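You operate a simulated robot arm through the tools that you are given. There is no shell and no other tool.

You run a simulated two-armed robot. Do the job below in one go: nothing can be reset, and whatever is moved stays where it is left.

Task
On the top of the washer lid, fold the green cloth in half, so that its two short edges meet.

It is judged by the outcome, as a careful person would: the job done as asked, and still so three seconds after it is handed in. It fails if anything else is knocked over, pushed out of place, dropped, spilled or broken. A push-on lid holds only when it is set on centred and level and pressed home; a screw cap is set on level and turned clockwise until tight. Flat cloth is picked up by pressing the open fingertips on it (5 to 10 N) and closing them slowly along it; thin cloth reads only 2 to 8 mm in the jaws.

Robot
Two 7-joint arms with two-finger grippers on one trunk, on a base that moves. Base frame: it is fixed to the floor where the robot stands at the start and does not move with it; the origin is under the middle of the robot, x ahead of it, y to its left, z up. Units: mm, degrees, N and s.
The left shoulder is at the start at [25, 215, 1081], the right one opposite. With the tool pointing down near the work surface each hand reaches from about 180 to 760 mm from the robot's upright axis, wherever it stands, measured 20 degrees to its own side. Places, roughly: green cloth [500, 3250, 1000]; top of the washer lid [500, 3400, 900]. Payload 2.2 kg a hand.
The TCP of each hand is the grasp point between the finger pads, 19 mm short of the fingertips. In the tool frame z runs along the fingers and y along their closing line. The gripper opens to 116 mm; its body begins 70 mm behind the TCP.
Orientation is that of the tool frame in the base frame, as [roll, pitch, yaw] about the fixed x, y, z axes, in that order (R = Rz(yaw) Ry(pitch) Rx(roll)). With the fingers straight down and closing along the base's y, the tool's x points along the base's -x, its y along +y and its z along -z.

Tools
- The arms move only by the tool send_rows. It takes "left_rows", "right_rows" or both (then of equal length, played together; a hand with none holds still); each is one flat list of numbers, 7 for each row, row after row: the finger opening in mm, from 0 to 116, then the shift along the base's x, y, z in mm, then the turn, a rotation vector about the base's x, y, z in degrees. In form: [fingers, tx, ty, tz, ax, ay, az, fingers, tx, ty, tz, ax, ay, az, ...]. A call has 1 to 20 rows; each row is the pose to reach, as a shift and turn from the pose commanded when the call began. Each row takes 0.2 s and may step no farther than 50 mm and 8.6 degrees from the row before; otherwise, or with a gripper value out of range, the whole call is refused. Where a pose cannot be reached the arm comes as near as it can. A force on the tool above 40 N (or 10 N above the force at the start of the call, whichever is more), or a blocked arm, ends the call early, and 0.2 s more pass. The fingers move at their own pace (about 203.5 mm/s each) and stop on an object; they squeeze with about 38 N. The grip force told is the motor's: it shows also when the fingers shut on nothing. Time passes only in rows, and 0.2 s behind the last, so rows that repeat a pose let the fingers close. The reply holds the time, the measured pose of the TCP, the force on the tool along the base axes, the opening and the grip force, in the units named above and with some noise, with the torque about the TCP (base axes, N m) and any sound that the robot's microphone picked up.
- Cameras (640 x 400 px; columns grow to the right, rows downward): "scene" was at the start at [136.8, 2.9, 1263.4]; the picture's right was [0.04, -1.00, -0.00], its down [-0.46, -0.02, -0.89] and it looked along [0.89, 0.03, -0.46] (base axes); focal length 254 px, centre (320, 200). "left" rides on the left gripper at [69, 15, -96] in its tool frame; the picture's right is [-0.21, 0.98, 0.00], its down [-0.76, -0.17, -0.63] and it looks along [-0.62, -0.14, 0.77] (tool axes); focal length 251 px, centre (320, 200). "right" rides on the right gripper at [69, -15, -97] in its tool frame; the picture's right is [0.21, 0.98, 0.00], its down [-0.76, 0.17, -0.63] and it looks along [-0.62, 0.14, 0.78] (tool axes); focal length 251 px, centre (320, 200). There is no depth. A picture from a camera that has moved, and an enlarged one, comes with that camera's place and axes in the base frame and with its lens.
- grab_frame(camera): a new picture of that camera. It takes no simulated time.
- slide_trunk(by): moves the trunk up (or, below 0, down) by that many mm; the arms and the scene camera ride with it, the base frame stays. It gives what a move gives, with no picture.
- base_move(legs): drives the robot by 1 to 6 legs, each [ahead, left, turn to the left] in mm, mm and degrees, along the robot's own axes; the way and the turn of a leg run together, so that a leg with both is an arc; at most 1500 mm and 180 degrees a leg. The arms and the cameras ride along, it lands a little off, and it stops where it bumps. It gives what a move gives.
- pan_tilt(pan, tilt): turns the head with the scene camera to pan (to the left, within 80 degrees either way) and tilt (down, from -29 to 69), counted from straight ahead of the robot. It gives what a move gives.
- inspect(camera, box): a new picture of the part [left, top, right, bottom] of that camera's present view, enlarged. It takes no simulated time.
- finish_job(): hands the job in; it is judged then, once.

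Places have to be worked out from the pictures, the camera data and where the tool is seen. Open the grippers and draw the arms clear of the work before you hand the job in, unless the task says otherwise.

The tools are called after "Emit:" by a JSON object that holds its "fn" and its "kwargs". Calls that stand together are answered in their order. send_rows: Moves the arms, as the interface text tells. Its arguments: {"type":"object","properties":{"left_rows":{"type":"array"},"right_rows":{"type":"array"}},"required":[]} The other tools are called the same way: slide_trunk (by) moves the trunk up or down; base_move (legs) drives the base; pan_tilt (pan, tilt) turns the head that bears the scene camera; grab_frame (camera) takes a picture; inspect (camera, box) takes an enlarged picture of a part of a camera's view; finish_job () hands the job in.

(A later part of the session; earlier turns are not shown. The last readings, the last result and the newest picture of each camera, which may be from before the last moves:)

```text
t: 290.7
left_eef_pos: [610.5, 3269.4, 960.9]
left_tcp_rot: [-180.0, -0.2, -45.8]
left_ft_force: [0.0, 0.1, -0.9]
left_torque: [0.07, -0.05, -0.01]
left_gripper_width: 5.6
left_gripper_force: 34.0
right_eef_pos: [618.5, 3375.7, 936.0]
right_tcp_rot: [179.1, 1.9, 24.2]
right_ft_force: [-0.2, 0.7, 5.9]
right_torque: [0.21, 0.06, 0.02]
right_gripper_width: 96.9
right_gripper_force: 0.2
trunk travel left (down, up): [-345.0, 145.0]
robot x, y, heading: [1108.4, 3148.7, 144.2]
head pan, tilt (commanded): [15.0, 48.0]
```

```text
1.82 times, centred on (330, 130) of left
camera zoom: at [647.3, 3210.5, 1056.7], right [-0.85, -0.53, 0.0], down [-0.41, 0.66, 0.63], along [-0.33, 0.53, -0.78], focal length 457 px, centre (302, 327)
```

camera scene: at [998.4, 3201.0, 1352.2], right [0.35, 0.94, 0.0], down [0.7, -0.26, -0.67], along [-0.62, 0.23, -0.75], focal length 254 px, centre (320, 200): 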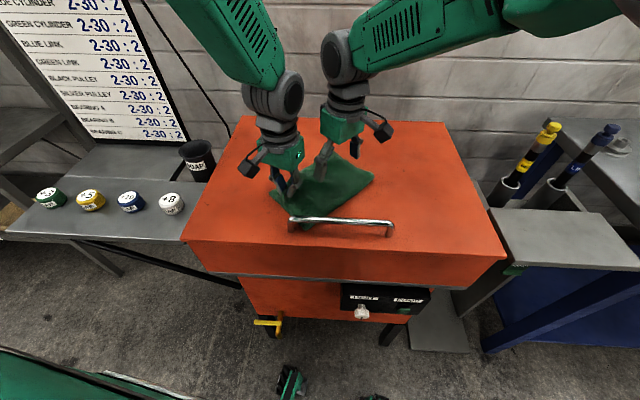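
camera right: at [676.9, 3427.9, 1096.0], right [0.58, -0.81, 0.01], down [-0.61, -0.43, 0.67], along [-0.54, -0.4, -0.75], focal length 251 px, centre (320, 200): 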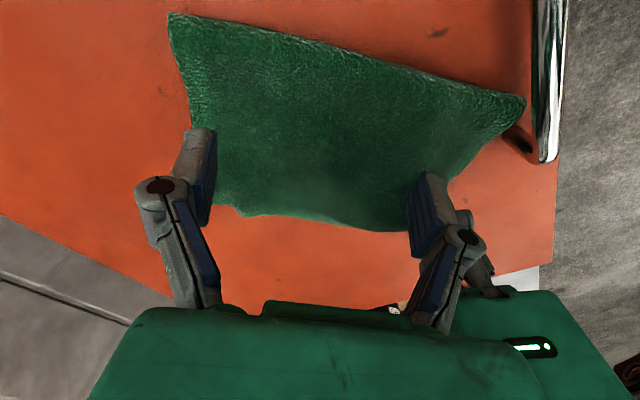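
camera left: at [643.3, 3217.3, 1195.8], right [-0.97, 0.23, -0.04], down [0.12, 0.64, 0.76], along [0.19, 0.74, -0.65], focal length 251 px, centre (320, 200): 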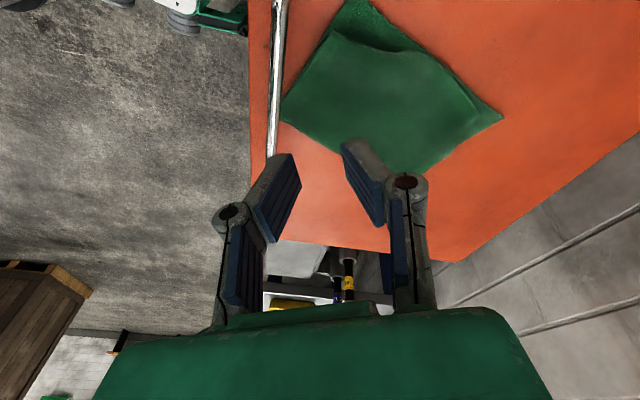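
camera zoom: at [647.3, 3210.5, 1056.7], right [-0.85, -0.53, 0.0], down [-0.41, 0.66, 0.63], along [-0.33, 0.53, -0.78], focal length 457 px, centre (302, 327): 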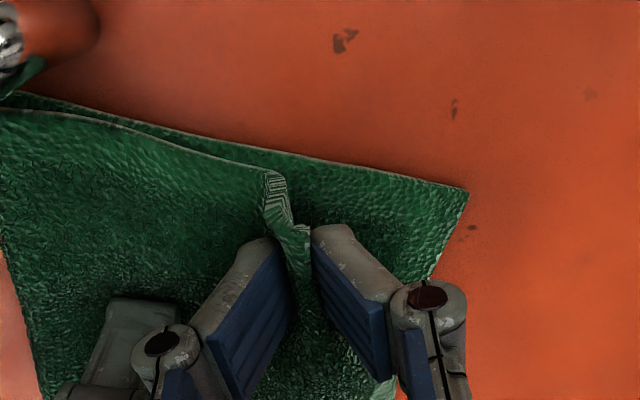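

Pin holds with ~6 N at one finger; I press a bit more and pull the corner (−29.5, −19.6) mm toward FR, staying low.

Emit:
{"fn": "send_rows", "kwargs": {"right_rows": [96, 0, 0, -1, 0, 0, 0, 96, 0, 0, -2, 0, 0, 0, 96, 0, 0, -2, 0, 0, 0, 96, 0, 0, -2, 0, 0, 0, 96, 0, 0, -2, 0, 0, 0, 96, 0, 0, -2, 0, 0, 0, 96, 0, 0, -2, 0, 0, 0, 96, 0, 0, -2, 0, 0, 0, 96, 0, 0, -2, 0, 0, 0, 96, 0, 0, -2, 0, 0, 0, 96, 0, 0, -2, 0, 0, 0], "left_rows": [0, 0, 0, 0, 0, 0, 0, 0, 0, 0, 0, 0, 0, 0, 0, -3.7, -2.5, -1, 0, 0, 0, 0, -7.4, -5, -2, 0, 0, 0, 0, -11, -7.4, -3, 0, 0, 0, 0, -14.7, -9.8, -4, 0, 0, 0, 0, -18.4, -12.3, -5, 0, 0, 0, 0, -22, -14.7, -6, 0, 0, 0, 0, -25.8, -17.2, -7, 0, 0, 0, 0, -29.5, -19.6, -8, 0, 0, 0, 0, -29.5, -19.6, -8, 0, 0, 0]}}

Emit:
{"fn": "inspect", "kwargs": {"camera": "left", "box": [160, 20, 500, 240]}}

Emit:
{"fn": "inspect", "kwargs": {"camera": "scene", "box": [250, 130, 390, 240]}}

```text
t: 293.1
left_eef_pos: [580.9, 3249.8, 954.2]
left_tcp_rot: [180.0, -0.2, -45.9]
left_ft_force: [4.3, 4.5, -1.0]
left_torque: [0.1, -0.14, -0.09]
left_gripper_width: 5.3
left_gripper_force: 33.7
right_eef_pos: [618.6, 3377.1, 935.0]
right_tcp_rot: [179.2, 1.8, 24.3]
right_ft_force: [-2.5, -4.7, 17.1]
right_torque: [-0.37, -0.09, -0.19]
right_gripper_width: 96.4
right_gripper_force: 8.2
trunk travel left (down, up): [-345.0, 145.0]
robot x, y, heading: [1108.4, 3150.8, 144.1]
head pan, tilt (commanded): [15.0, 48.0]
```

```text
1.82 times, centred on (330, 130) of left
camera zoom: at [618.2, 3191.1, 1049.1], right [-0.85, -0.53, 0.0], down [-0.41, 0.66, 0.63], along [-0.33, 0.54, -0.78], focal length 457 px, centre (302, 327)
```

zoom: 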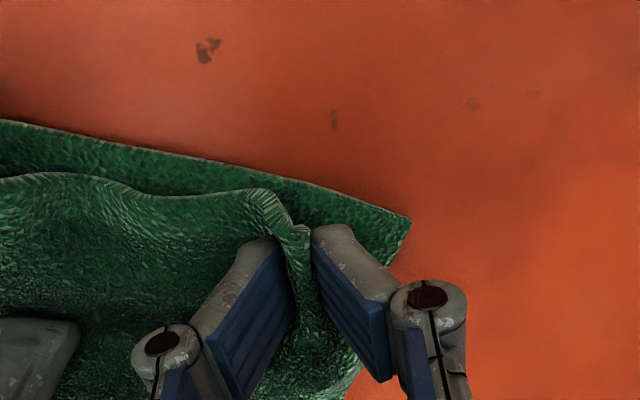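

```text
3.64 times, centred on (320, 185) of scene
camera zoom: at [999.5, 3200.4, 1352.3], right [0.35, 0.94, 0.0], down [0.7, -0.26, -0.67], along [-0.62, 0.23, -0.75], focal length 923 px, centre (320, 254)
```

zoom: 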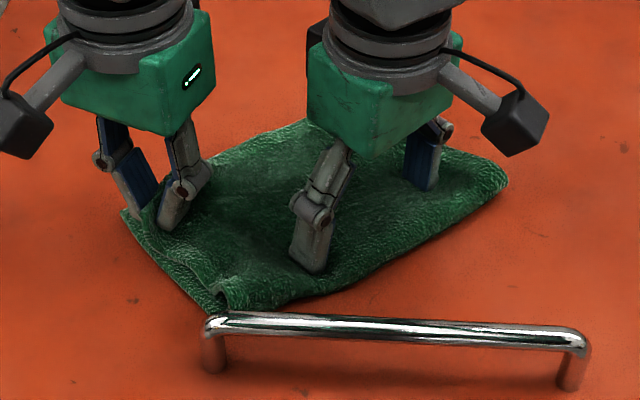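

It works: the gap shrank to ~32 mm with the bottom held. I pull another ~20 mm, then lower onto the bottom layer.

Emit:
{"fn": "send_rows", "kwargs": {"left_rows": [0, -3.6, -1.6, -1, 0, 0, 0, 0, -7.2, -3.2, -2, 0, 0, 0, 0, -10.8, -4.8, -3, 0, 0, 0, 0, -14.4, -6.4, -4, 0, 0, 0, 0, -18, -8, -5, 0, 0, 0, 0, -20, -9, -7, 0, 0, 0, 0, -20, -9, -9, 0, 0, 0, 0, -20, -9, -9, 0, 0, 0]}}

Emit:
{"fn": "inspect", "kwargs": {"camera": "left", "box": [160, 20, 500, 240]}}

Emit:
{"fn": "inspect", "kwargs": {"camera": "scene", "box": [250, 130, 390, 240]}}

```text
t: 294.9
left_eef_pos: [562.3, 3241.2, 943.3]
left_tcp_rot: [180.0, -0.1, -45.8]
left_ft_force: [6.4, 6.4, 1.1]
left_torque: [0.16, -0.19, -0.13]
left_gripper_width: 5.4
left_gripper_force: 34.2
right_eef_pos: [619.4, 3376.2, 935.2]
right_tcp_rot: [179.1, 1.9, 24.2]
right_ft_force: [-4.9, -5.8, 15.2]
right_torque: [-0.49, -0.08, -0.35]
right_gripper_width: 96.2
right_gripper_force: 8.0
trunk travel left (down, up): [-345.0, 145.0]
robot x, y, heading: [1110.2, 3145.6, 144.3]
head pan, tilt (commanded): [15.0, 48.0]
```

```text
1.82 times, centred on (330, 130) of left
camera zoom: at [598.4, 3182.2, 1039.9], right [-0.85, -0.53, 0.0], down [-0.41, 0.66, 0.63], along [-0.33, 0.54, -0.78], focal length 457 px, centre (302, 327)
```

zoom: 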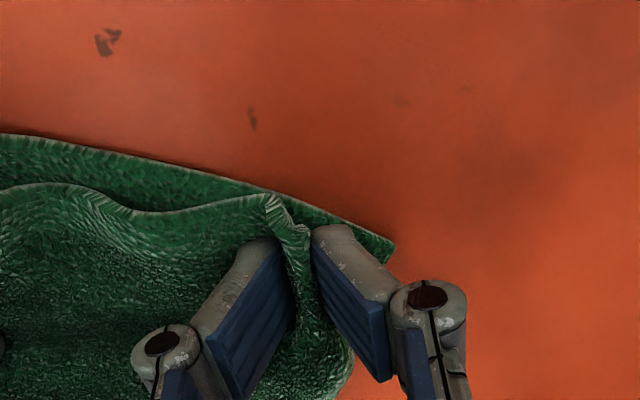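

```text
3.64 times, centred on (320, 185) of scene
camera zoom: at [999.5, 3200.3, 1352.3], right [0.35, 0.94, 0.0], down [0.7, -0.26, -0.67], along [-0.62, 0.23, -0.75], focal length 923 px, centre (320, 254)
```

zoom: 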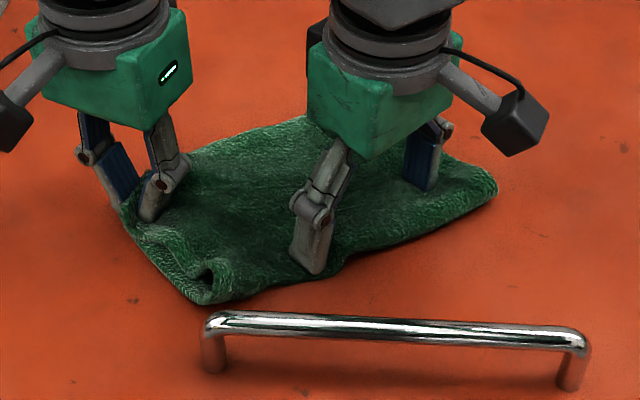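

The gap is now ~28 mm including ~10–15 mm still bunched in the grip. I open the left grip slowly in place, shifting slightly toward the hem so the bunch spreads outward.

Emit:
{"fn": "send_rows", "kwargs": {"left_rows": [5, 0, 0, 1, 0, 0, 0, 8, -1, -0.4, 1, 0, 0, 0, 11, -2, -0.8, 1, 0, 0, 0, 14, -3, -1.2, 1, 0, 0, 0, 17, -4, -1.6, 1, 0, 0, 0, 20, -5, -2, 1, 0, 0, 0, 23, -6, -2.5, 1, 0, 0, 0, 26, -7, -3, 1, 0, 0, 0, 30, -8, -3.5, 1, 0, 0, 0, 30, -8, -3.5, 1, 0, 0, 0]}}

Emit:
{"fn": "inspect", "kwargs": {"camera": "left", "box": [160, 20, 500, 240]}}

```text
t: 297.1
left_eef_pos: [553.6, 3236.0, 945.0]
left_tcp_rot: [-180.0, -0.2, -45.8]
left_ft_force: [0.9, -0.5, 1.4]
left_torque: [0.03, -0.03, 0.0]
left_gripper_width: 30.5
left_gripper_force: 0.1
right_eef_pos: [620.6, 3376.5, 935.0]
right_tcp_rot: [179.1, 1.9, 24.3]
right_ft_force: [1.1, 0.1, 19.4]
right_torque: [-0.09, -0.02, -0.02]
right_gripper_width: 95.8
right_gripper_force: 8.5
trunk travel left (down, up): [-345.0, 145.0]
robot x, y, heading: [1109.1, 3149.9, 144.8]
head pan, tilt (commanded): [15.0, 48.0]
```

```text
1.82 times, centred on (330, 130) of left
camera zoom: at [590.2, 3177.7, 1040.7], right [-0.85, -0.53, 0.0], down [-0.41, 0.66, 0.63], along [-0.33, 0.54, -0.78], focal length 457 px, centre (302, 327)
```

zoom: 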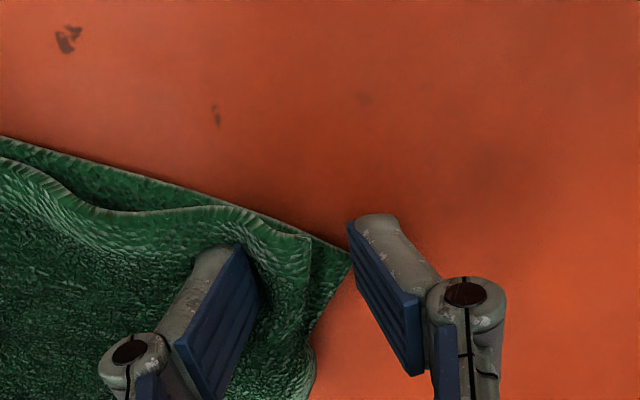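

Excellent: FL is now only ~12 mm from FR, with a little wave left in the top layer. I lift the left hand, then the right, and look.

Emit:
{"fn": "send_rows", "kwargs": {"left_rows": [30, 0, 0, 15, 0, 0, 0, 30, 0, 0, 45, 0, 0, 0, 30, -5, -8, 80, 0, 0, 0, 30, -15, -25, 110, 0, 0, 0, 30, -25, -50, 130, 0, 0, 0], "right_rows": [96, 0, 0, 3, 0, 0, 0, 96, 0, 0, 15, 0, 0, 0, 96, 0, 0, 45, 0, 0, 0, 90, 10, 15, 80, 0, 0, 0, 80, 30, 40, 110, 0, 0, 0]}}

Emit:
{"fn": "grab_frame", "kwargs": {"camera": "scene"}}

Emit:
{"fn": "inspect", "kwargs": {"camera": "scene", "box": [260, 140, 390, 240]}}

Emit:
{"fn": "inspect", "kwargs": {"camera": "left", "box": [120, 20, 460, 240]}}

```text
t: 298.3
left_eef_pos: [529.5, 3187.2, 1074.6]
left_tcp_rot: [180.0, -0.2, -45.8]
left_ft_force: [0.1, -0.1, 0.5]
left_torque: [0.0, 0.05, 0.01]
left_gripper_width: 30.0
left_gripper_force: 0.1
right_eef_pos: [649.4, 3414.7, 1046.0]
right_tcp_rot: [179.2, 1.8, 24.4]
right_ft_force: [0.0, 0.2, 0.2]
right_torque: [0.03, 0.03, -0.03]
right_gripper_width: 80.0
right_gripper_force: 0.1
trunk travel left (down, up): [-345.0, 145.0]
robot x, y, heading: [1111.6, 3147.2, 144.3]
head pan, tilt (commanded): [15.0, 48.0]
```

```text
taken
camera scene: at [999.8, 3198.8, 1352.4], right [0.35, 0.94, 0.0], down [0.7, -0.26, -0.67], along [-0.62, 0.24, -0.74], focal length 254 px, centre (320, 200)
```

scene: 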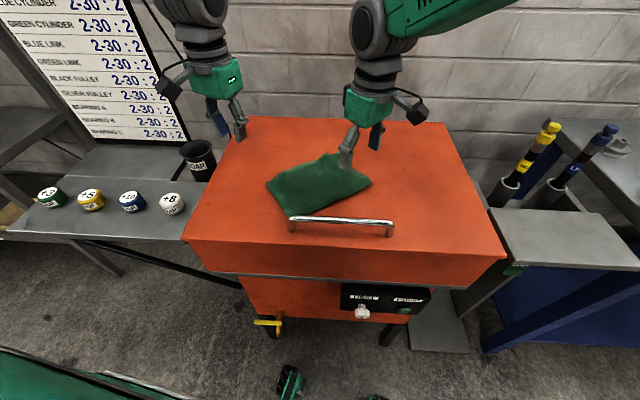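

```text
4.00 times, centred on (325, 190) of scene
camera zoom: at [999.8, 3198.8, 1352.4], right [0.35, 0.94, 0.0], down [0.7, -0.26, -0.67], along [-0.62, 0.24, -0.74], focal length 1015 px, centre (300, 240)
```

zoom: 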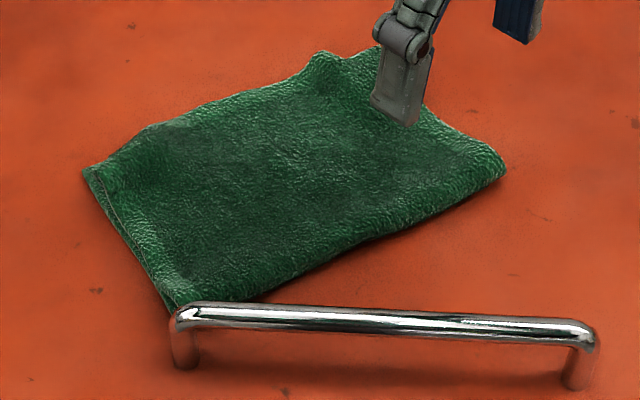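

```text
1.82 times, centred on (290, 130) of left
camera zoom: at [566.0, 3128.6, 1170.7], right [-0.85, -0.53, 0.0], down [-0.41, 0.66, 0.63], along [-0.33, 0.54, -0.78], focal length 457 px, centre (374, 327)
```

zoom: 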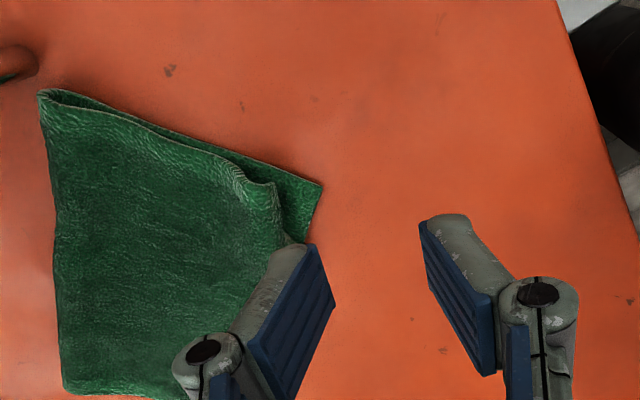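

The corner relaxed back to ~26 mm, but now the top layer has slack waves (fold rolled), so it can be spread outward. I turn the left hand to align with the front edge and place it (50 mm open) over the front strip to push the slack toward the corner.

Emit:
{"fn": "send_rows", "kwargs": {"left_rows": [34, 10, 10, 0, 0, 0, -6, 38, 22, 24, 0, 0, 0, -12, 42, 36, 40, -10, 0, 0, -18, 46, 52, 58, -25, 0, 0, -24, 50, 64, 72, -45, 0, 0, -30, 50, 70.5, 80, -75, 0, 0, -30, 50, 70.5, 80, -100, 0, 0, -30, 50, 70.5, 80, -100, 0, 0, -30], "right_rows": [70, 5, 10, 5, 0, 0, 0, 60, 15, 25, 10, 0, 0, 0, 50, 30, 45, 15, 0, 0, 0, 44, 45, 70, 20, 0, 0, 0, 44, 55, 90, 25, 0, 0, 0, 44, 60, 100, 30, 0, 0, 0, 44, 60, 100, 30, 0, 0, 0, 44, 60, 100, 30, 0, 0, 0]}}

Emit:
{"fn": "inspect", "kwargs": {"camera": "left", "box": [120, 20, 480, 245]}}

```text
t: 300.1
left_eef_pos: [598.3, 3266.9, 975.2]
left_tcp_rot: [179.9, -0.2, -75.9]
left_ft_force: [0.6, -0.2, -0.6]
left_torque: [0.05, 0.02, 0.01]
left_gripper_width: 50.1
left_gripper_force: 0.2
right_eef_pos: [707.6, 3517.3, 1074.2]
right_tcp_rot: [179.0, 1.9, 24.2]
right_ft_force: [0.3, -0.5, 0.0]
right_torque: [-0.01, 0.0, -0.01]
right_gripper_width: 44.1
right_gripper_force: 0.0
trunk travel left (down, up): [-345.0, 145.0]
robot x, y, heading: [1107.7, 3146.9, 144.4]
head pan, tilt (commanded): [15.0, 48.0]
```

```text
1.78 times, centred on (300, 132) of left
camera zoom: at [600.4, 3198.7, 1070.4], right [-1.0, -0.03, 0.0], down [-0.02, 0.78, 0.63], along [-0.02, 0.63, -0.78], focal length 447 px, centre (356, 320)
```

zoom: 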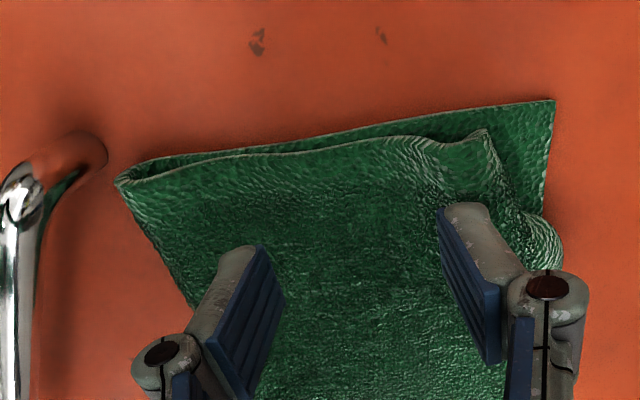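

I can see the wave just inside the corner. I shift ~12 mm toward the front edge, press down, and open 50→82 mm so the outer finger pushes the wave out toward the corner.

Emit:
{"fn": "send_rows", "kwargs": {"left_rows": [50, 3, -12, -10, 0, 0, 0, 50, 3, -12, -22, 0, 0, 0, 50, 3, -12, -29, 0, 0, 0, 50, 3, -12, -31, 0, 0, 0, 50, 3, -12, -31, 0, 0, 0]}}

Emit:
{"fn": "send_rows", "kwargs": {"left_rows": [50, 0, 0, -2, 0, 0, 0, 50, 0, 0, -3.5, 0, 0, 0, 50, 0, 0, -3.5, 0, 0, 0]}}

Emit:
{"fn": "inspect", "kwargs": {"camera": "left", "box": [120, 20, 480, 245]}}

```text
t: 301.3
left_eef_pos: [601.7, 3256.9, 943.6]
left_tcp_rot: [179.9, -0.2, -75.8]
left_ft_force: [-0.5, 0.0, 2.5]
left_torque: [-0.01, 0.03, 0.02]
left_gripper_width: 50.5
left_gripper_force: 0.1
right_eef_pos: [707.5, 3517.7, 1074.0]
right_tcp_rot: [179.0, 1.9, 24.3]
right_ft_force: [-0.6, 0.0, 0.8]
right_torque: [0.01, 0.0, 0.02]
right_gripper_width: 43.9
right_gripper_force: 0.1
trunk travel left (down, up): [-345.0, 145.0]
robot x, y, heading: [1105.7, 3148.1, 144.5]
head pan, tilt (commanded): [15.0, 48.0]
```

```text
t: 302.1
left_eef_pos: [602.6, 3256.6, 939.5]
left_tcp_rot: [179.9, -0.3, -75.8]
left_ft_force: [0.1, 0.6, 12.2]
left_torque: [-0.01, 0.01, 0.01]
left_gripper_width: 50.8
left_gripper_force: 0.1
right_eef_pos: [709.0, 3517.6, 1075.3]
right_tcp_rot: [179.1, 2.0, 24.2]
right_ft_force: [0.1, 0.3, -0.9]
right_torque: [-0.02, 0.01, -0.02]
right_gripper_width: 44.1
right_gripper_force: 0.1
trunk travel left (down, up): [-345.0, 145.0]
robot x, y, heading: [1110.7, 3148.3, 144.6]
head pan, tilt (commanded): [15.0, 48.0]
```

```text
1.78 times, centred on (300, 132) of left
camera zoom: at [604.1, 3186.8, 1035.8], right [-1.0, -0.03, 0.0], down [-0.02, 0.78, 0.63], along [-0.02, 0.63, -0.78], focal length 447 px, centre (356, 320)
```

zoom: 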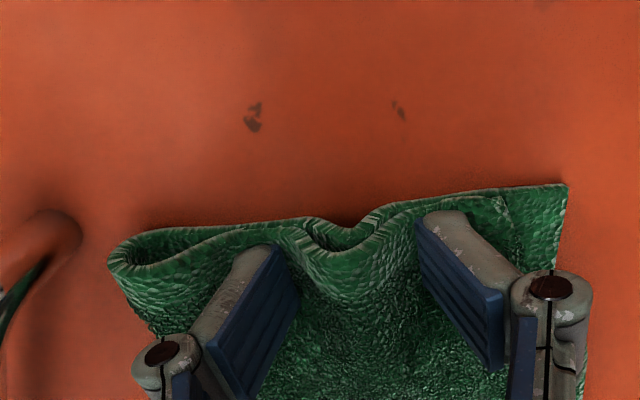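

Pressed at 12 N, the slack is gathered between the fingers. Now I open to 86 mm while shifting so only the outer finger travels toward the hem.

Emit:
{"fn": "send_rows", "kwargs": {"left_rows": [53, -1.5, -0.4, -0.2, 0, 0, 0, 56, -3, -0.8, -0.5, 0, 0, 0, 59, -4.4, -1.1, -0.7, 0, 0, 0, 62, -5.9, -1.5, -1, 0, 0, 0, 65, -7.4, -1.9, -1.2, 0, 0, 0, 68, -8.8, -2.2, -1.5, 0, 0, 0, 71, -10.3, -2.6, -1.7, 0, 0, 0, 74, -11.7, -2.9, -2, 0, 0, 0, 77, -13.2, -3.3, -2.2, 0, 0, 0, 80, -14.6, -3.7, -2.5, 0, 0, 0, 83, -16, -4, -2.7, 0, 0, 0, 86, -17.5, -4.4, -3, 0, 0, 0, 86, -17.5, -4.4, -3, 0, 0, 0]}}

Emit:
{"fn": "inspect", "kwargs": {"camera": "left", "box": [120, 20, 480, 245]}}

```text
t: 304.9
left_eef_pos: [585.6, 3250.8, 936.7]
left_tcp_rot: [179.8, -0.1, -75.7]
left_ft_force: [-0.4, 0.0, 8.1]
left_torque: [0.01, 0.05, 0.0]
left_gripper_width: 87.0
left_gripper_force: 5.1
right_eef_pos: [708.9, 3517.8, 1074.6]
right_tcp_rot: [179.0, 1.9, 24.1]
right_ft_force: [0.0, 0.2, -0.4]
right_torque: [-0.01, -0.01, 0.01]
right_gripper_width: 43.7
right_gripper_force: 0.1
trunk travel left (down, up): [-345.0, 145.0]
robot x, y, heading: [1106.2, 3149.6, 144.3]
head pan, tilt (commanded): [15.0, 48.0]
```

```text
1.78 times, centred on (300, 132) of left
camera zoom: at [586.8, 3181.9, 1033.0], right [-1.0, -0.03, 0.0], down [-0.02, 0.78, 0.63], along [-0.02, 0.63, -0.78], focal length 447 px, centre (356, 320)
```

zoom: 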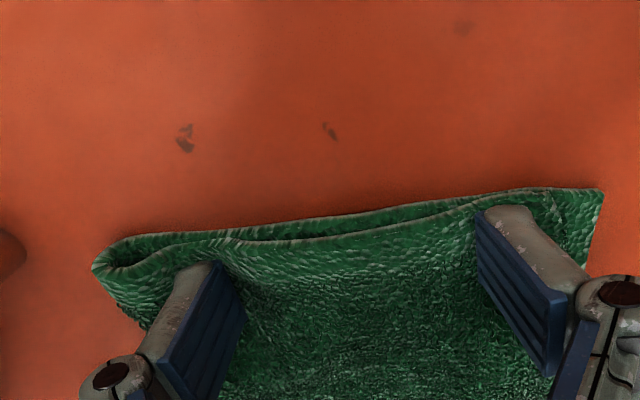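

The front strip is now flat and the corners nearly coincide. I lift straight up and look.

Emit:
{"fn": "send_rows", "kwargs": {"left_rows": [86, 0, 0, 8, 0, 0, 0, 86, 0, 0, 30, 0, 0, 0, 86, 0, 0, 60, 0, 0, 0, 80, -8, -10, 90, 0, 0, 0, 70, -20, -30, 115, 0, 0, 0]}}

Emit:
{"fn": "inspect", "kwargs": {"camera": "left", "box": [140, 20, 440, 240]}}

Emit:
{"fn": "inspect", "kwargs": {"camera": "scene", "box": [260, 130, 390, 235]}}

```text
t: 306.1
left_eef_pos: [563.0, 3219.9, 1052.4]
left_tcp_rot: [180.0, -0.1, -75.8]
left_ft_force: [-0.1, -0.4, -0.2]
left_torque: [0.02, 0.0, -0.01]
left_gripper_width: 70.0
left_gripper_force: 0.2
right_eef_pos: [707.6, 3515.3, 1074.8]
right_tcp_rot: [179.1, 1.9, 24.3]
right_ft_force: [0.6, 0.0, 0.5]
right_torque: [-0.01, 0.03, 0.03]
right_gripper_width: 44.1
right_gripper_force: 0.2
trunk travel left (down, up): [-345.0, 145.0]
robot x, y, heading: [1106.4, 3145.7, 144.5]
head pan, tilt (commanded): [15.0, 48.0]
```

```text
1.82 times, centred on (290, 130) of left
camera zoom: at [564.0, 3150.3, 1148.7], right [-1.0, -0.03, 0.0], down [-0.02, 0.78, 0.63], along [-0.02, 0.63, -0.78], focal length 457 px, centre (374, 327)
```

zoom: 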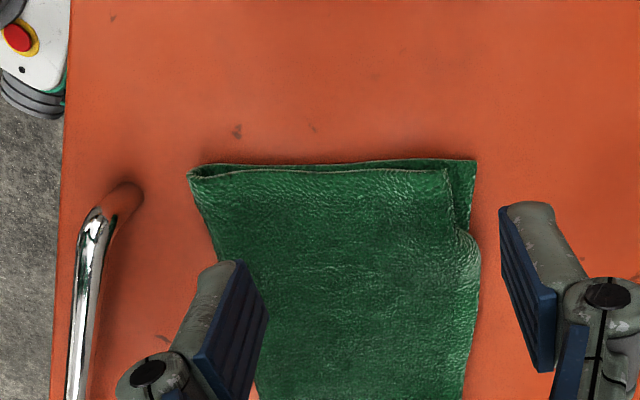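

```text
3.81 times, centred on (325, 182) of scene
camera zoom: at [998.8, 3199.6, 1352.3], right [0.35, 0.94, 0.0], down [0.7, -0.26, -0.67], along [-0.62, 0.24, -0.75], focal length 967 px, centre (301, 267)
```

zoom: 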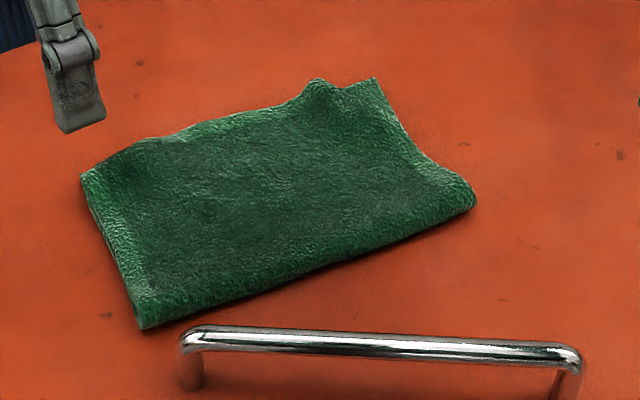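

The front corner is now within ~14 mm. There is a small lump near the back end of the open edge; I zoom in there.

Emit:
{"fn": "inspect", "kwargs": {"camera": "scene", "box": [325, 140, 385, 190]}}

Emit:
{"fn": "grab_frame", "kwargs": {"camera": "right"}}

Emit:
{"fn": "inspect", "kwargs": {"camera": "right", "box": [200, 0, 500, 240]}}

```text
8.00 times, centred on (355, 165) of scene
camera zoom: at [998.8, 3199.6, 1352.3], right [0.35, 0.94, 0.0], down [0.7, -0.26, -0.67], along [-0.62, 0.24, -0.75], focal length 2030 px, centre (40, 480)
```

zoom: 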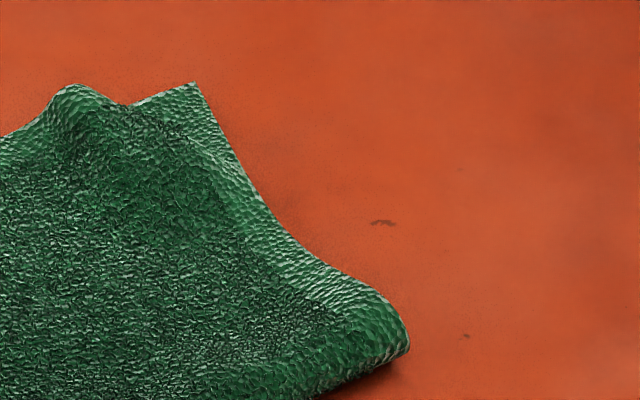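

```text
taken
camera right: at [765.5, 3559.2, 1169.5], right [0.6, -0.8, 0.01], down [-0.61, -0.44, 0.66], along [-0.53, -0.4, -0.75], focal length 251 px, centre (320, 200)
```

right: 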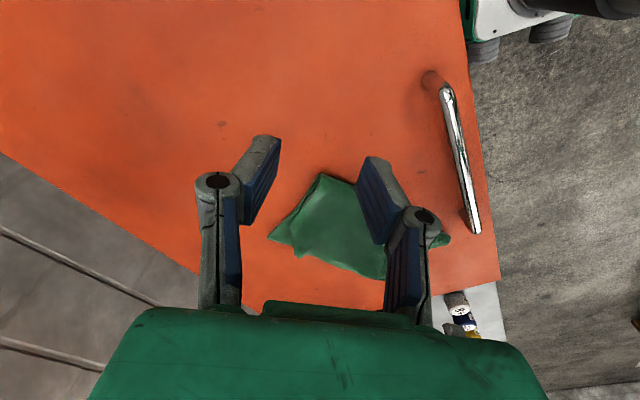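

```text
1.67 times, centred on (350, 120) of right
camera zoom: at [765.5, 3559.2, 1169.5], right [0.6, -0.8, 0.01], down [-0.61, -0.44, 0.66], along [-0.53, -0.4, -0.75], focal length 419 px, centre (270, 333)
```

zoom: 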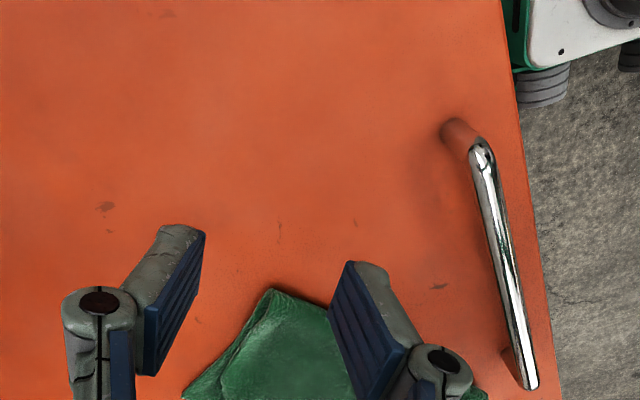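

I bring the right-hand camera over the back corner for a better look.

Emit:
{"fn": "send_rows", "kwargs": {"right_rows": [44, -35, -8, 0, 0, 0, 0, 44, -70, -16, 0, 0, 0, 0, 44, -105, -25, -5, 0, 0, 0, 44, -140, -33, -10, 0, 0, 0, 44, -147, -35, -15, 0, 0, 0]}}

Emit:
{"fn": "grab_frame", "kwargs": {"camera": "right"}}

Emit:
{"fn": "inspect", "kwargs": {"camera": "right", "box": [180, 20, 480, 240]}}

```text
t: 307.3
left_eef_pos: [562.6, 3220.7, 1052.1]
left_tcp_rot: [-179.9, -0.2, -75.8]
left_ft_force: [0.7, -0.4, -0.5]
left_torque: [0.0, 0.02, 0.03]
left_gripper_width: 70.1
left_gripper_force: 0.0
right_eef_pos: [558.6, 3482.0, 1060.9]
right_tcp_rot: [179.0, 1.8, 24.3]
right_ft_force: [-0.6, -0.1, 0.6]
right_torque: [-0.02, 0.0, -0.03]
right_gripper_width: 44.0
right_gripper_force: 0.0
trunk travel left (down, up): [-345.0, 145.0]
robot x, y, heading: [1106.9, 3151.3, 144.3]
head pan, tilt (commanded): [15.0, 48.0]
```

```text
taken
camera right: at [615.8, 3524.8, 1155.3], right [0.6, -0.8, 0.01], down [-0.61, -0.44, 0.66], along [-0.52, -0.4, -0.75], focal length 251 px, centre (320, 200)
```

right: 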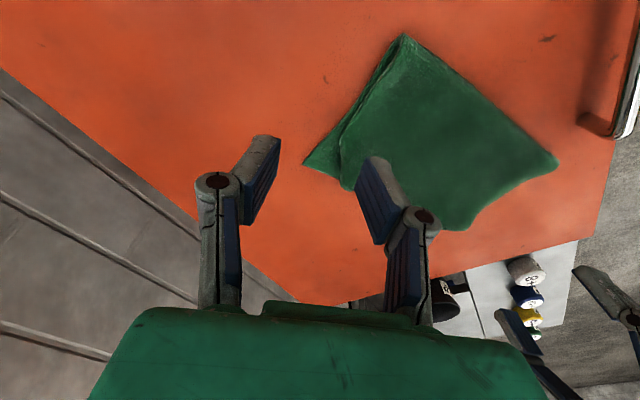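

```text
1.82 times, centred on (330, 130) of right
camera zoom: at [615.8, 3524.8, 1155.3], right [0.6, -0.8, 0.01], down [-0.61, -0.44, 0.66], along [-0.52, -0.4, -0.75], focal length 457 px, centre (302, 327)
```

zoom: 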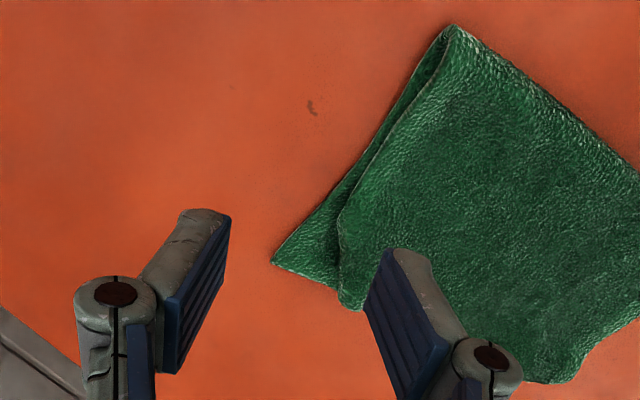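

At the back, the top corner BL now lags ~50 mm (with some slack bunched near it). I apply the same spreading stroke there with the left hand: move the right hand away, and bring the left (40 mm open, aligned with the back edge) over the back strip.

Emit:
{"fn": "send_rows", "kwargs": {"right_rows": [44, 30, 8, 5, 0, 0, 0, 44, 65, 16, 10, 0, 0, 0, 44, 100, 25, 15, 0, 0, 0, 44, 140, 33, 20, 0, 0, 0, 44, 170, 45, 25, 0, 0, 0, 44, 195, 60, 30, 0, 0, 0, 44, 195, 60, 30, 0, 0, 0, 44, 195, 60, 30, 0, 0, 0], "left_rows": [60, 0, 25, 0, 0, 0, -2, 50, 0, 60, 0, 0, 0, -4, 40, 2, 100, 0, 0, 0, -6, 40, 5, 140, 0, 0, 0, -8, 40, 8, 175, -5, 0, 0, -10, 40, 11, 200, -20, 0, 0, -12, 40, 13.5, 208, -50, 0, 0, -12, 40, 13.5, 208, -75, 0, 0, -12]}}

Emit:
{"fn": "grab_frame", "kwargs": {"camera": "left"}}

Emit:
{"fn": "inspect", "kwargs": {"camera": "left", "box": [120, 20, 480, 245]}}

```text
t: 309.1
left_eef_pos: [578.3, 3429.5, 976.7]
left_tcp_rot: [-179.9, -0.3, -87.8]
left_ft_force: [-0.9, 0.1, -0.8]
left_torque: [0.0, 0.0, 0.01]
left_gripper_width: 39.9
left_gripper_force: 0.1
right_eef_pos: [756.7, 3542.2, 1090.1]
right_tcp_rot: [179.0, 1.9, 24.2]
right_ft_force: [0.8, 0.6, 0.4]
right_torque: [0.01, 0.02, -0.01]
right_gripper_width: 44.3
right_gripper_force: 0.1
trunk travel left (down, up): [-345.0, 145.0]
robot x, y, heading: [1109.3, 3148.5, 144.3]
head pan, tilt (commanded): [15.0, 48.0]
```

```text
taken
camera left: at [564.9, 3361.4, 1072.3], right [-0.98, 0.18, 0.0], down [0.14, 0.76, 0.63], along [0.11, 0.62, -0.78], focal length 251 px, centre (320, 200)
```

left: 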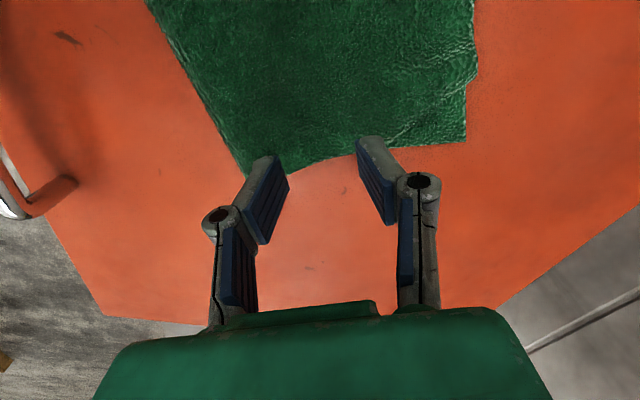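

```text
1.78 times, centred on (300, 132) of left
camera zoom: at [564.9, 3361.4, 1072.3], right [-0.98, 0.18, 0.0], down [0.14, 0.76, 0.63], along [0.11, 0.62, -0.78], focal length 447 px, centre (356, 320)
```

zoom: 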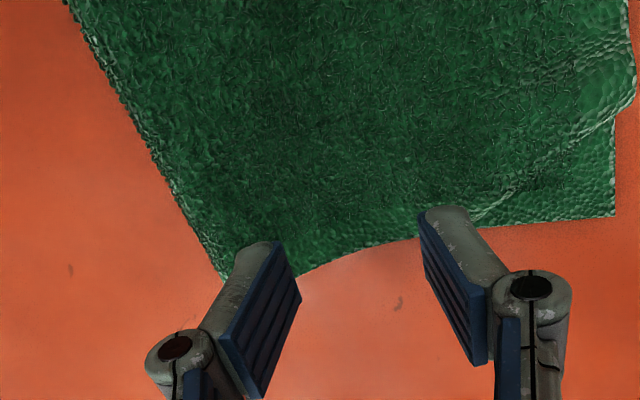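

The straight diagonal shows the back top corner is tucked under (a dog-ear). I'll pick it up like the front one: one finger on the exposed bottom, the other on the top layer, close, lift so the tucked tip drops out, and lay it toward BR. First position the left hand over the middle of that diagonal.

Emit:
{"fn": "send_rows", "kwargs": {"left_rows": [36, -15, -2, 0, 0, 0, 0, 32, -30, -3, 0, 0, 0, 0, 28, -45, -5, 0, 0, 0, 0, 28, -56, -6, -5, 0, 0, 0, 28, -56, -6, -15, 0, 0, 0, 28, -56, -6, -15, 0, 0, 0]}}

Emit:
{"fn": "inspect", "kwargs": {"camera": "left", "box": [140, 20, 500, 245]}}

```text
t: 310.5
left_eef_pos: [520.6, 3424.3, 962.1]
left_tcp_rot: [179.9, -0.3, -87.8]
left_ft_force: [-0.6, 0.2, 0.1]
left_torque: [-0.03, 0.01, 0.0]
left_gripper_width: 28.0
left_gripper_force: 0.1
right_eef_pos: [757.8, 3541.3, 1090.0]
right_tcp_rot: [179.0, 1.8, 24.2]
right_ft_force: [0.2, -0.3, -0.9]
right_torque: [0.01, 0.02, 0.01]
right_gripper_width: 43.9
right_gripper_force: 0.0
trunk travel left (down, up): [-345.0, 145.0]
robot x, y, heading: [1106.7, 3148.2, 144.4]
head pan, tilt (commanded): [15.0, 48.0]
```

```text
1.78 times, centred on (320, 132) of left
camera zoom: at [508.0, 3355.9, 1058.2], right [-0.98, 0.18, 0.0], down [0.14, 0.77, 0.63], along [0.11, 0.62, -0.78], focal length 447 px, centre (320, 320)
```

zoom: 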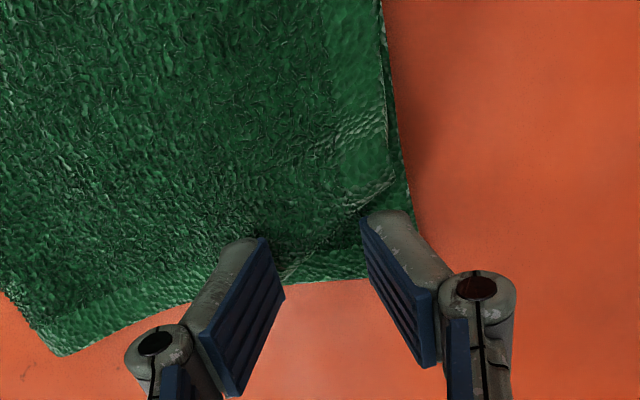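

The fingers straddle the diagonal properly. Lowering, pressing and closing with the outer finger fixed.

Emit:
{"fn": "send_rows", "kwargs": {"left_rows": [28, 0, 0, -10, 0, 0, 0, 28, 0, 0, -18, 0, 0, 0, 28, 0, 0, -20, 0, 0, 0, 28, 0, 0, -20, 0, 0, 0]}}

Emit:
{"fn": "send_rows", "kwargs": {"left_rows": [28, 0, 0, -1, 0, 0, 0, 26, -1, 0, -1.5, 0, 0, 0, 24, -2, 0, -1.5, 0, 0, 0, 22, -3, 0, -1.5, 0, 0, 0, 20, -4, 0, -1.5, 0, 0, 0, 18, -5, 0, -1.5, 0, 0, 0, 16, -6, 0, -1.5, 0, 0, 0, 14, -7, 0, -1.5, 0, 0, 0, 12, -8, 0, -1.5, 0, 0, 0]}}

Emit:
{"fn": "inspect", "kwargs": {"camera": "left", "box": [140, 20, 500, 245]}}

```text
t: 311.5
left_eef_pos: [521.7, 3424.4, 942.4]
left_tcp_rot: [180.0, -0.3, -87.8]
left_ft_force: [0.3, 0.1, 3.0]
left_torque: [-0.05, -0.03, -0.02]
left_gripper_width: 27.4
left_gripper_force: 0.1
right_eef_pos: [758.6, 3542.5, 1089.7]
right_tcp_rot: [179.0, 1.9, 24.2]
right_ft_force: [0.5, 0.5, 0.2]
right_torque: [0.0, -0.01, 0.0]
right_gripper_width: 44.4
right_gripper_force: 0.1
trunk travel left (down, up): [-345.0, 145.0]
robot x, y, heading: [1107.6, 3150.1, 144.1]
head pan, tilt (commanded): [15.0, 48.0]
```

```text
t: 313.5
left_eef_pos: [514.8, 3425.4, 941.3]
left_tcp_rot: [179.9, -0.2, -87.8]
left_ft_force: [0.3, 0.2, 4.6]
left_torque: [-0.03, -0.05, -0.05]
left_gripper_width: 12.5
left_gripper_force: 0.1
right_eef_pos: [757.5, 3541.2, 1090.2]
right_tcp_rot: [179.0, 1.8, 24.2]
right_ft_force: [0.1, -0.1, -0.6]
right_torque: [-0.02, -0.01, -0.01]
right_gripper_width: 44.0
right_gripper_force: 0.0
trunk travel left (down, up): [-345.0, 145.0]
robot x, y, heading: [1107.2, 3151.0, 144.4]
head pan, tilt (commanded): [15.0, 48.0]
```

```text
1.78 times, centred on (320, 132) of left
camera zoom: at [501.6, 3356.8, 1037.1], right [-0.98, 0.18, 0.0], down [0.14, 0.77, 0.63], along [0.11, 0.62, -0.78], focal length 447 px, centre (320, 320)
```

zoom: 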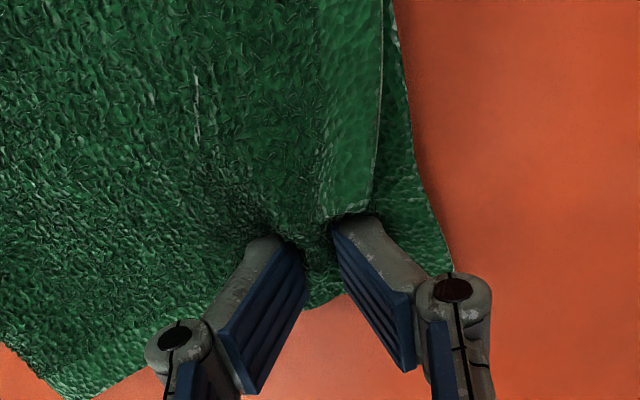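

The top edge straightened as it was drawn over. I finish closing and lift a little to see what is held.

Emit:
{"fn": "send_rows", "kwargs": {"left_rows": [10, -1, 0, 0, 0, 0, 0, 8, -2, 0, 0, 0, 0, 0, 6, -3, 0, 0, 0, 0, 0, 4, -3.5, 0, 0, 0, 0, 0, 2, -4, 0, 0, 0, 0, 0, 0, -4, 0, 0, 0, 0, 0, 0, -4, 0, 0, 0, 0, 0, 0, -4, 0, 5, 0, 0, 0, 0, -4, 0, 14, 0, 0, 0, 0, -4, 0, 14, 0, 0, 0]}}

Emit:
{"fn": "inspect", "kwargs": {"camera": "left", "box": [140, 20, 500, 245]}}

Emit:
{"fn": "inspect", "kwargs": {"camera": "scene", "box": [260, 120, 390, 230]}}

```text
t: 315.7
left_eef_pos: [509.7, 3425.3, 953.7]
left_tcp_rot: [180.0, -0.2, -87.8]
left_ft_force: [0.2, -0.9, 0.0]
left_torque: [0.03, -0.03, -0.02]
left_gripper_width: 5.3
left_gripper_force: 33.8
right_eef_pos: [756.0, 3542.8, 1089.9]
right_tcp_rot: [179.0, 1.8, 24.2]
right_ft_force: [0.4, 0.4, 0.0]
right_torque: [-0.01, 0.03, -0.04]
right_gripper_width: 43.9
right_gripper_force: 0.0
trunk travel left (down, up): [-345.0, 145.0]
robot x, y, heading: [1108.8, 3148.3, 144.4]
head pan, tilt (commanded): [15.0, 48.0]
```

```text
1.78 times, centred on (320, 132) of left
camera zoom: at [497.0, 3356.7, 1050.2], right [-0.98, 0.18, 0.0], down [0.14, 0.77, 0.63], along [0.11, 0.62, -0.78], focal length 447 px, centre (320, 320)
```

zoom: 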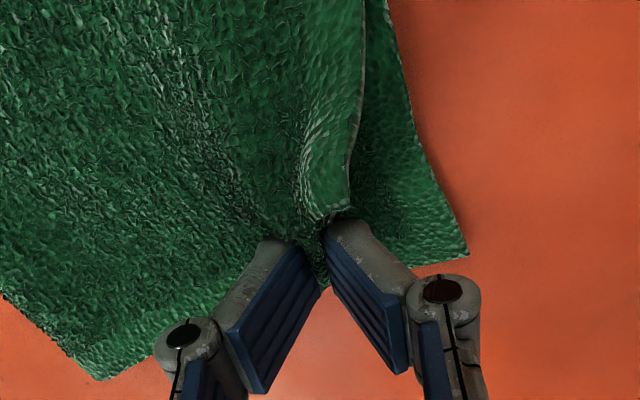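

```text
3.64 times, centred on (325, 175) of scene
camera zoom: at [998.8, 3203.5, 1352.1], right [0.35, 0.94, 0.0], down [0.7, -0.26, -0.67], along [-0.62, 0.23, -0.75], focal length 923 px, centre (302, 291)
```

zoom: 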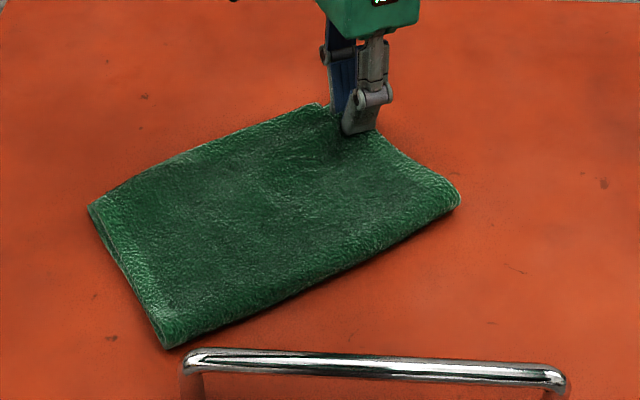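

The top layer near BL is held, and there is slack available there (fold at the back is at 134 mm). I carry the corner toward BR: (−30, +8) mm, then check.

Emit:
{"fn": "send_rows", "kwargs": {"left_rows": [0, 0, 0, 4, 0, 0, 0, 0, -4, 1, 6, 0, 0, 0, 0, -8, 2, 6, 0, 0, 0, 0, -12, 3, 6, 0, 0, 0, 0, -16, 4, 6, 0, 0, 0, 0, -20, 5, 6, 0, 0, 0, 0, -24, 6, 6, 0, 0, 0, 0, -28, 7, 4, 0, 0, 0, 0, -30.5, 7.5, 2, 0, 0, 0, 0, -30.5, 7.5, 0, 0, 0, 0]}}

Emit:
{"fn": "inspect", "kwargs": {"camera": "left", "box": [140, 20, 500, 245]}}

Emit:
{"fn": "inspect", "kwargs": {"camera": "scene", "box": [260, 120, 390, 230]}}

```text
t: 317.9
left_eef_pos: [477.2, 3432.6, 954.6]
left_tcp_rot: [179.9, -0.3, -87.7]
left_ft_force: [0.8, -0.3, -0.7]
left_torque: [-0.01, -0.04, 0.0]
left_gripper_width: 5.1
left_gripper_force: 33.7
right_eef_pos: [757.2, 3541.8, 1089.0]
right_tcp_rot: [179.0, 1.9, 24.2]
right_ft_force: [-0.1, -0.9, 0.5]
right_torque: [-0.01, -0.01, 0.02]
right_gripper_width: 44.1
right_gripper_force: 0.2
trunk travel left (down, up): [-345.0, 145.0]
robot x, y, heading: [1106.9, 3150.9, 144.4]
head pan, tilt (commanded): [15.0, 48.0]
```

```text
1.78 times, centred on (320, 132) of left
camera zoom: at [465.6, 3364.1, 1050.5], right [-0.98, 0.18, 0.0], down [0.14, 0.77, 0.63], along [0.11, 0.62, -0.78], focal length 447 px, centre (320, 320)
```

zoom: 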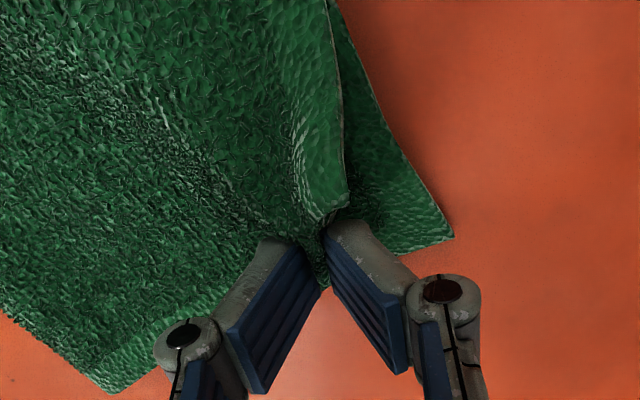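

```text
3.64 times, centred on (325, 175) of scene
camera zoom: at [998.9, 3203.4, 1352.1], right [0.35, 0.94, 0.0], down [0.7, -0.26, -0.67], along [-0.62, 0.23, -0.75], focal length 923 px, centre (302, 291)
```

zoom: 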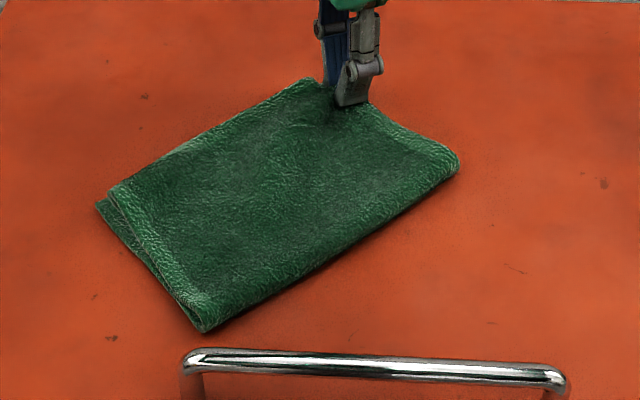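

The whole cloth followed again, so I need the pin here too. I bring the right hand's two open fingertips onto the front/fold part of the cloth.

Emit:
{"fn": "send_rows", "kwargs": {"right_rows": [55, -15, -20, 0, 0, 0, 0, 66, -35, -45, 0, 0, 0, 0, 78, -58, -72, 0, 0, 0, 0, 88, -82, -100, 0, 0, 0, 0, 96, -105, -128, -5, 0, 0, 0, 96, -130, -155, -15, 0, 0, 0, 96, -152, -180, -35, 0, 0, 0, 96, -172, -200, -60, 0, 0, 0, 96, -172, -200, -95, 0, 0, 0, 96, -172, -200, -125, 0, 0, 0, 96, -172, -200, -145, 0, 0, 0, 96, -172, -200, -145, 0, 0, 0]}}

Emit:
{"fn": "grab_frame", "kwargs": {"camera": "right"}}

```text
t: 319.7
left_eef_pos: [464.0, 3405.7, 943.8]
left_tcp_rot: [-179.5, -1.1, -85.8]
left_ft_force: [0.2, 0.2, 0.2]
left_torque: [0.05, -0.03, -0.04]
left_gripper_width: 5.4
left_gripper_force: 34.1
right_eef_pos: [585.8, 3364.4, 1054.1]
right_tcp_rot: [-179.6, 2.8, 22.3]
right_ft_force: [0.0, -0.1, -0.3]
right_torque: [0.03, -0.02, -0.02]
right_gripper_width: 95.9
right_gripper_force: 0.0
trunk travel left (down, up): [-345.0, 145.0]
robot x, y, heading: [1108.2, 3151.7, 144.4]
head pan, tilt (commanded): [15.0, 48.0]
stopped in row 9 (right hand): the force on the tool passed its limit at 59 N (the readings are from after the stop); the commanded pose is now the measured one
```

```text
taken
camera right: at [647.1, 3404.4, 1147.7], right [0.57, -0.82, -0.02], down [-0.61, -0.43, 0.67], along [-0.56, -0.37, -0.74], focal length 251 px, centre (320, 200)
```

right: 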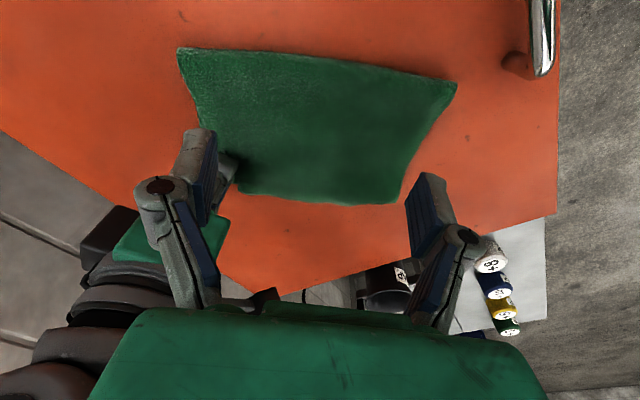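

The right hand bumped the left one; I back the right hand off (up and right) and check.

Emit:
{"fn": "send_rows", "kwargs": {"right_rows": [90, 10, 10, 15, 0, 0, 0, 80, 30, 25, 30, 0, 0, 0, 70, 55, 45, 45, 0, 0, 0, 60, 85, 65, 55, 0, 0, 0, 50, 115, 90, 60, 0, 0, 0, 44, 145, 115, 60, 0, 0, 0, 44, 170, 140, 60, 0, 0, 0]}}

Emit:
{"fn": "inspect", "kwargs": {"camera": "left", "box": [140, 20, 500, 245]}}

Emit:
{"fn": "inspect", "kwargs": {"camera": "scene", "box": [260, 120, 390, 230]}}

```text
t: 321.3
left_eef_pos: [468.0, 3411.4, 945.2]
left_tcp_rot: [-179.9, -1.4, -85.9]
left_ft_force: [-0.7, 0.7, 0.7]
left_torque: [-0.01, -0.02, -0.09]
left_gripper_width: 5.2
left_gripper_force: 33.9
right_eef_pos: [759.1, 3509.2, 1115.1]
right_tcp_rot: [-179.8, 3.0, 22.3]
right_ft_force: [0.1, 0.6, 0.1]
right_torque: [-0.02, -0.01, 0.0]
right_gripper_width: 43.6
right_gripper_force: 0.0
trunk travel left (down, up): [-345.0, 145.0]
robot x, y, heading: [1109.0, 3150.0, 144.7]
head pan, tilt (commanded): [15.0, 48.0]
```

```text
1.78 times, centred on (320, 132) of left
camera zoom: at [456.9, 3343.6, 1042.4], right [-0.99, 0.14, -0.01], down [0.11, 0.78, 0.61], along [0.1, 0.61, -0.79], focal length 447 px, centre (320, 320)
```

zoom: 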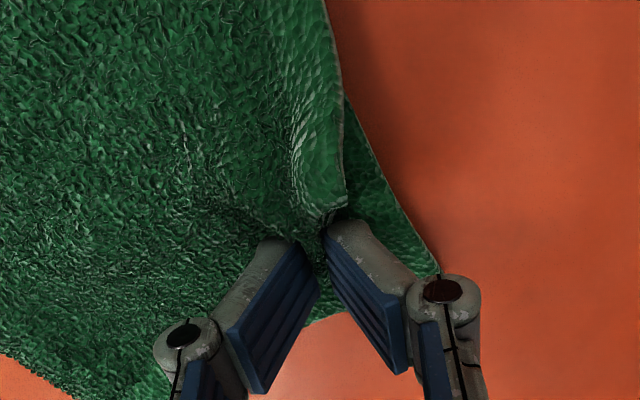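

```text
3.64 times, centred on (325, 175) of scene
camera zoom: at [1000.8, 3204.7, 1352.2], right [0.35, 0.94, 0.0], down [0.7, -0.26, -0.67], along [-0.62, 0.23, -0.75], focal length 923 px, centre (302, 291)
```

zoom: 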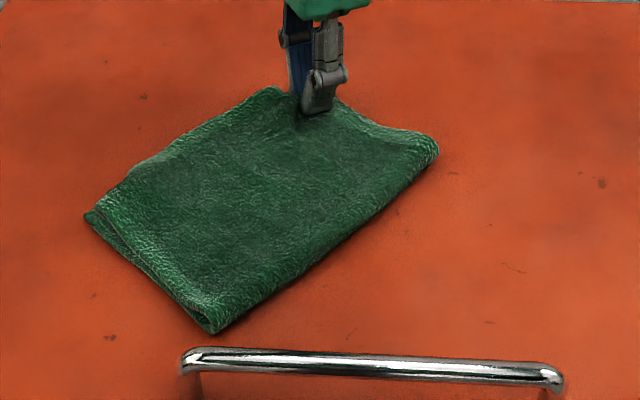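

The back corner gap is ~29 mm with slack waves. I release it with a slight outward shift, then do the spreading stroke there.

Emit:
{"fn": "send_rows", "kwargs": {"left_rows": [5, 0, 0, 0, 0, 0, 0, 8, -1, -0.4, 0, 0, 0, 0, 11, -2, -0.8, 0, 0, 0, 0, 14, -3, -1.2, 0, 0, 0, 0, 17, -4, -1.6, 0, 0, 0, 0, 20, -5, -2, 0, 0, 0, 0, 24, -6, -2.4, 0, 0, 0, 0, 28, -7.5, -2.8, 0, 0, 0, 0, 28, -7.5, -2.8, 15, 0, 0, 0, 28, -7.5, -2.8, 45, 0, 0, 0]}}

Emit:
{"fn": "inspect", "kwargs": {"camera": "left", "box": [140, 20, 500, 245]}}

```text
t: 323.5
left_eef_pos: [461.4, 3405.2, 991.3]
left_tcp_rot: [-179.7, -1.3, -86.0]
left_ft_force: [-0.3, -0.6, 0.1]
left_torque: [-0.02, 0.02, 0.0]
left_gripper_width: 27.9
left_gripper_force: 0.1
right_eef_pos: [760.2, 3507.8, 1114.5]
right_tcp_rot: [-179.7, 3.1, 22.3]
right_ft_force: [-0.7, 0.9, 0.3]
right_torque: [0.01, 0.04, 0.05]
right_gripper_width: 43.9
right_gripper_force: 0.1
trunk travel left (down, up): [-345.0, 145.0]
robot x, y, heading: [1110.7, 3150.7, 144.6]
head pan, tilt (commanded): [15.0, 48.0]
```

```text
1.78 times, centred on (320, 132) of left
camera zoom: at [449.3, 3338.8, 1087.7], right [-0.99, 0.14, -0.01], down [0.11, 0.78, 0.62], along [0.1, 0.61, -0.79], focal length 447 px, centre (320, 320)
```

zoom: 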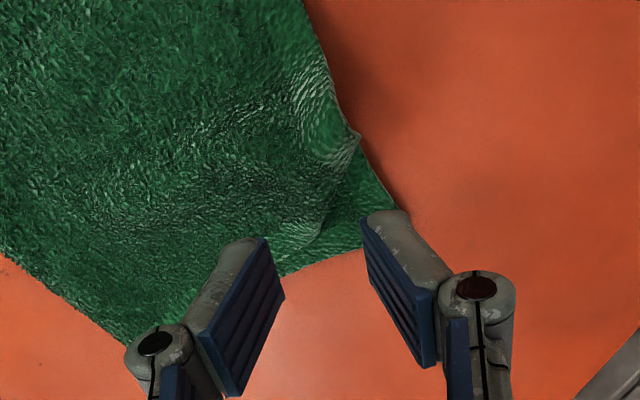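

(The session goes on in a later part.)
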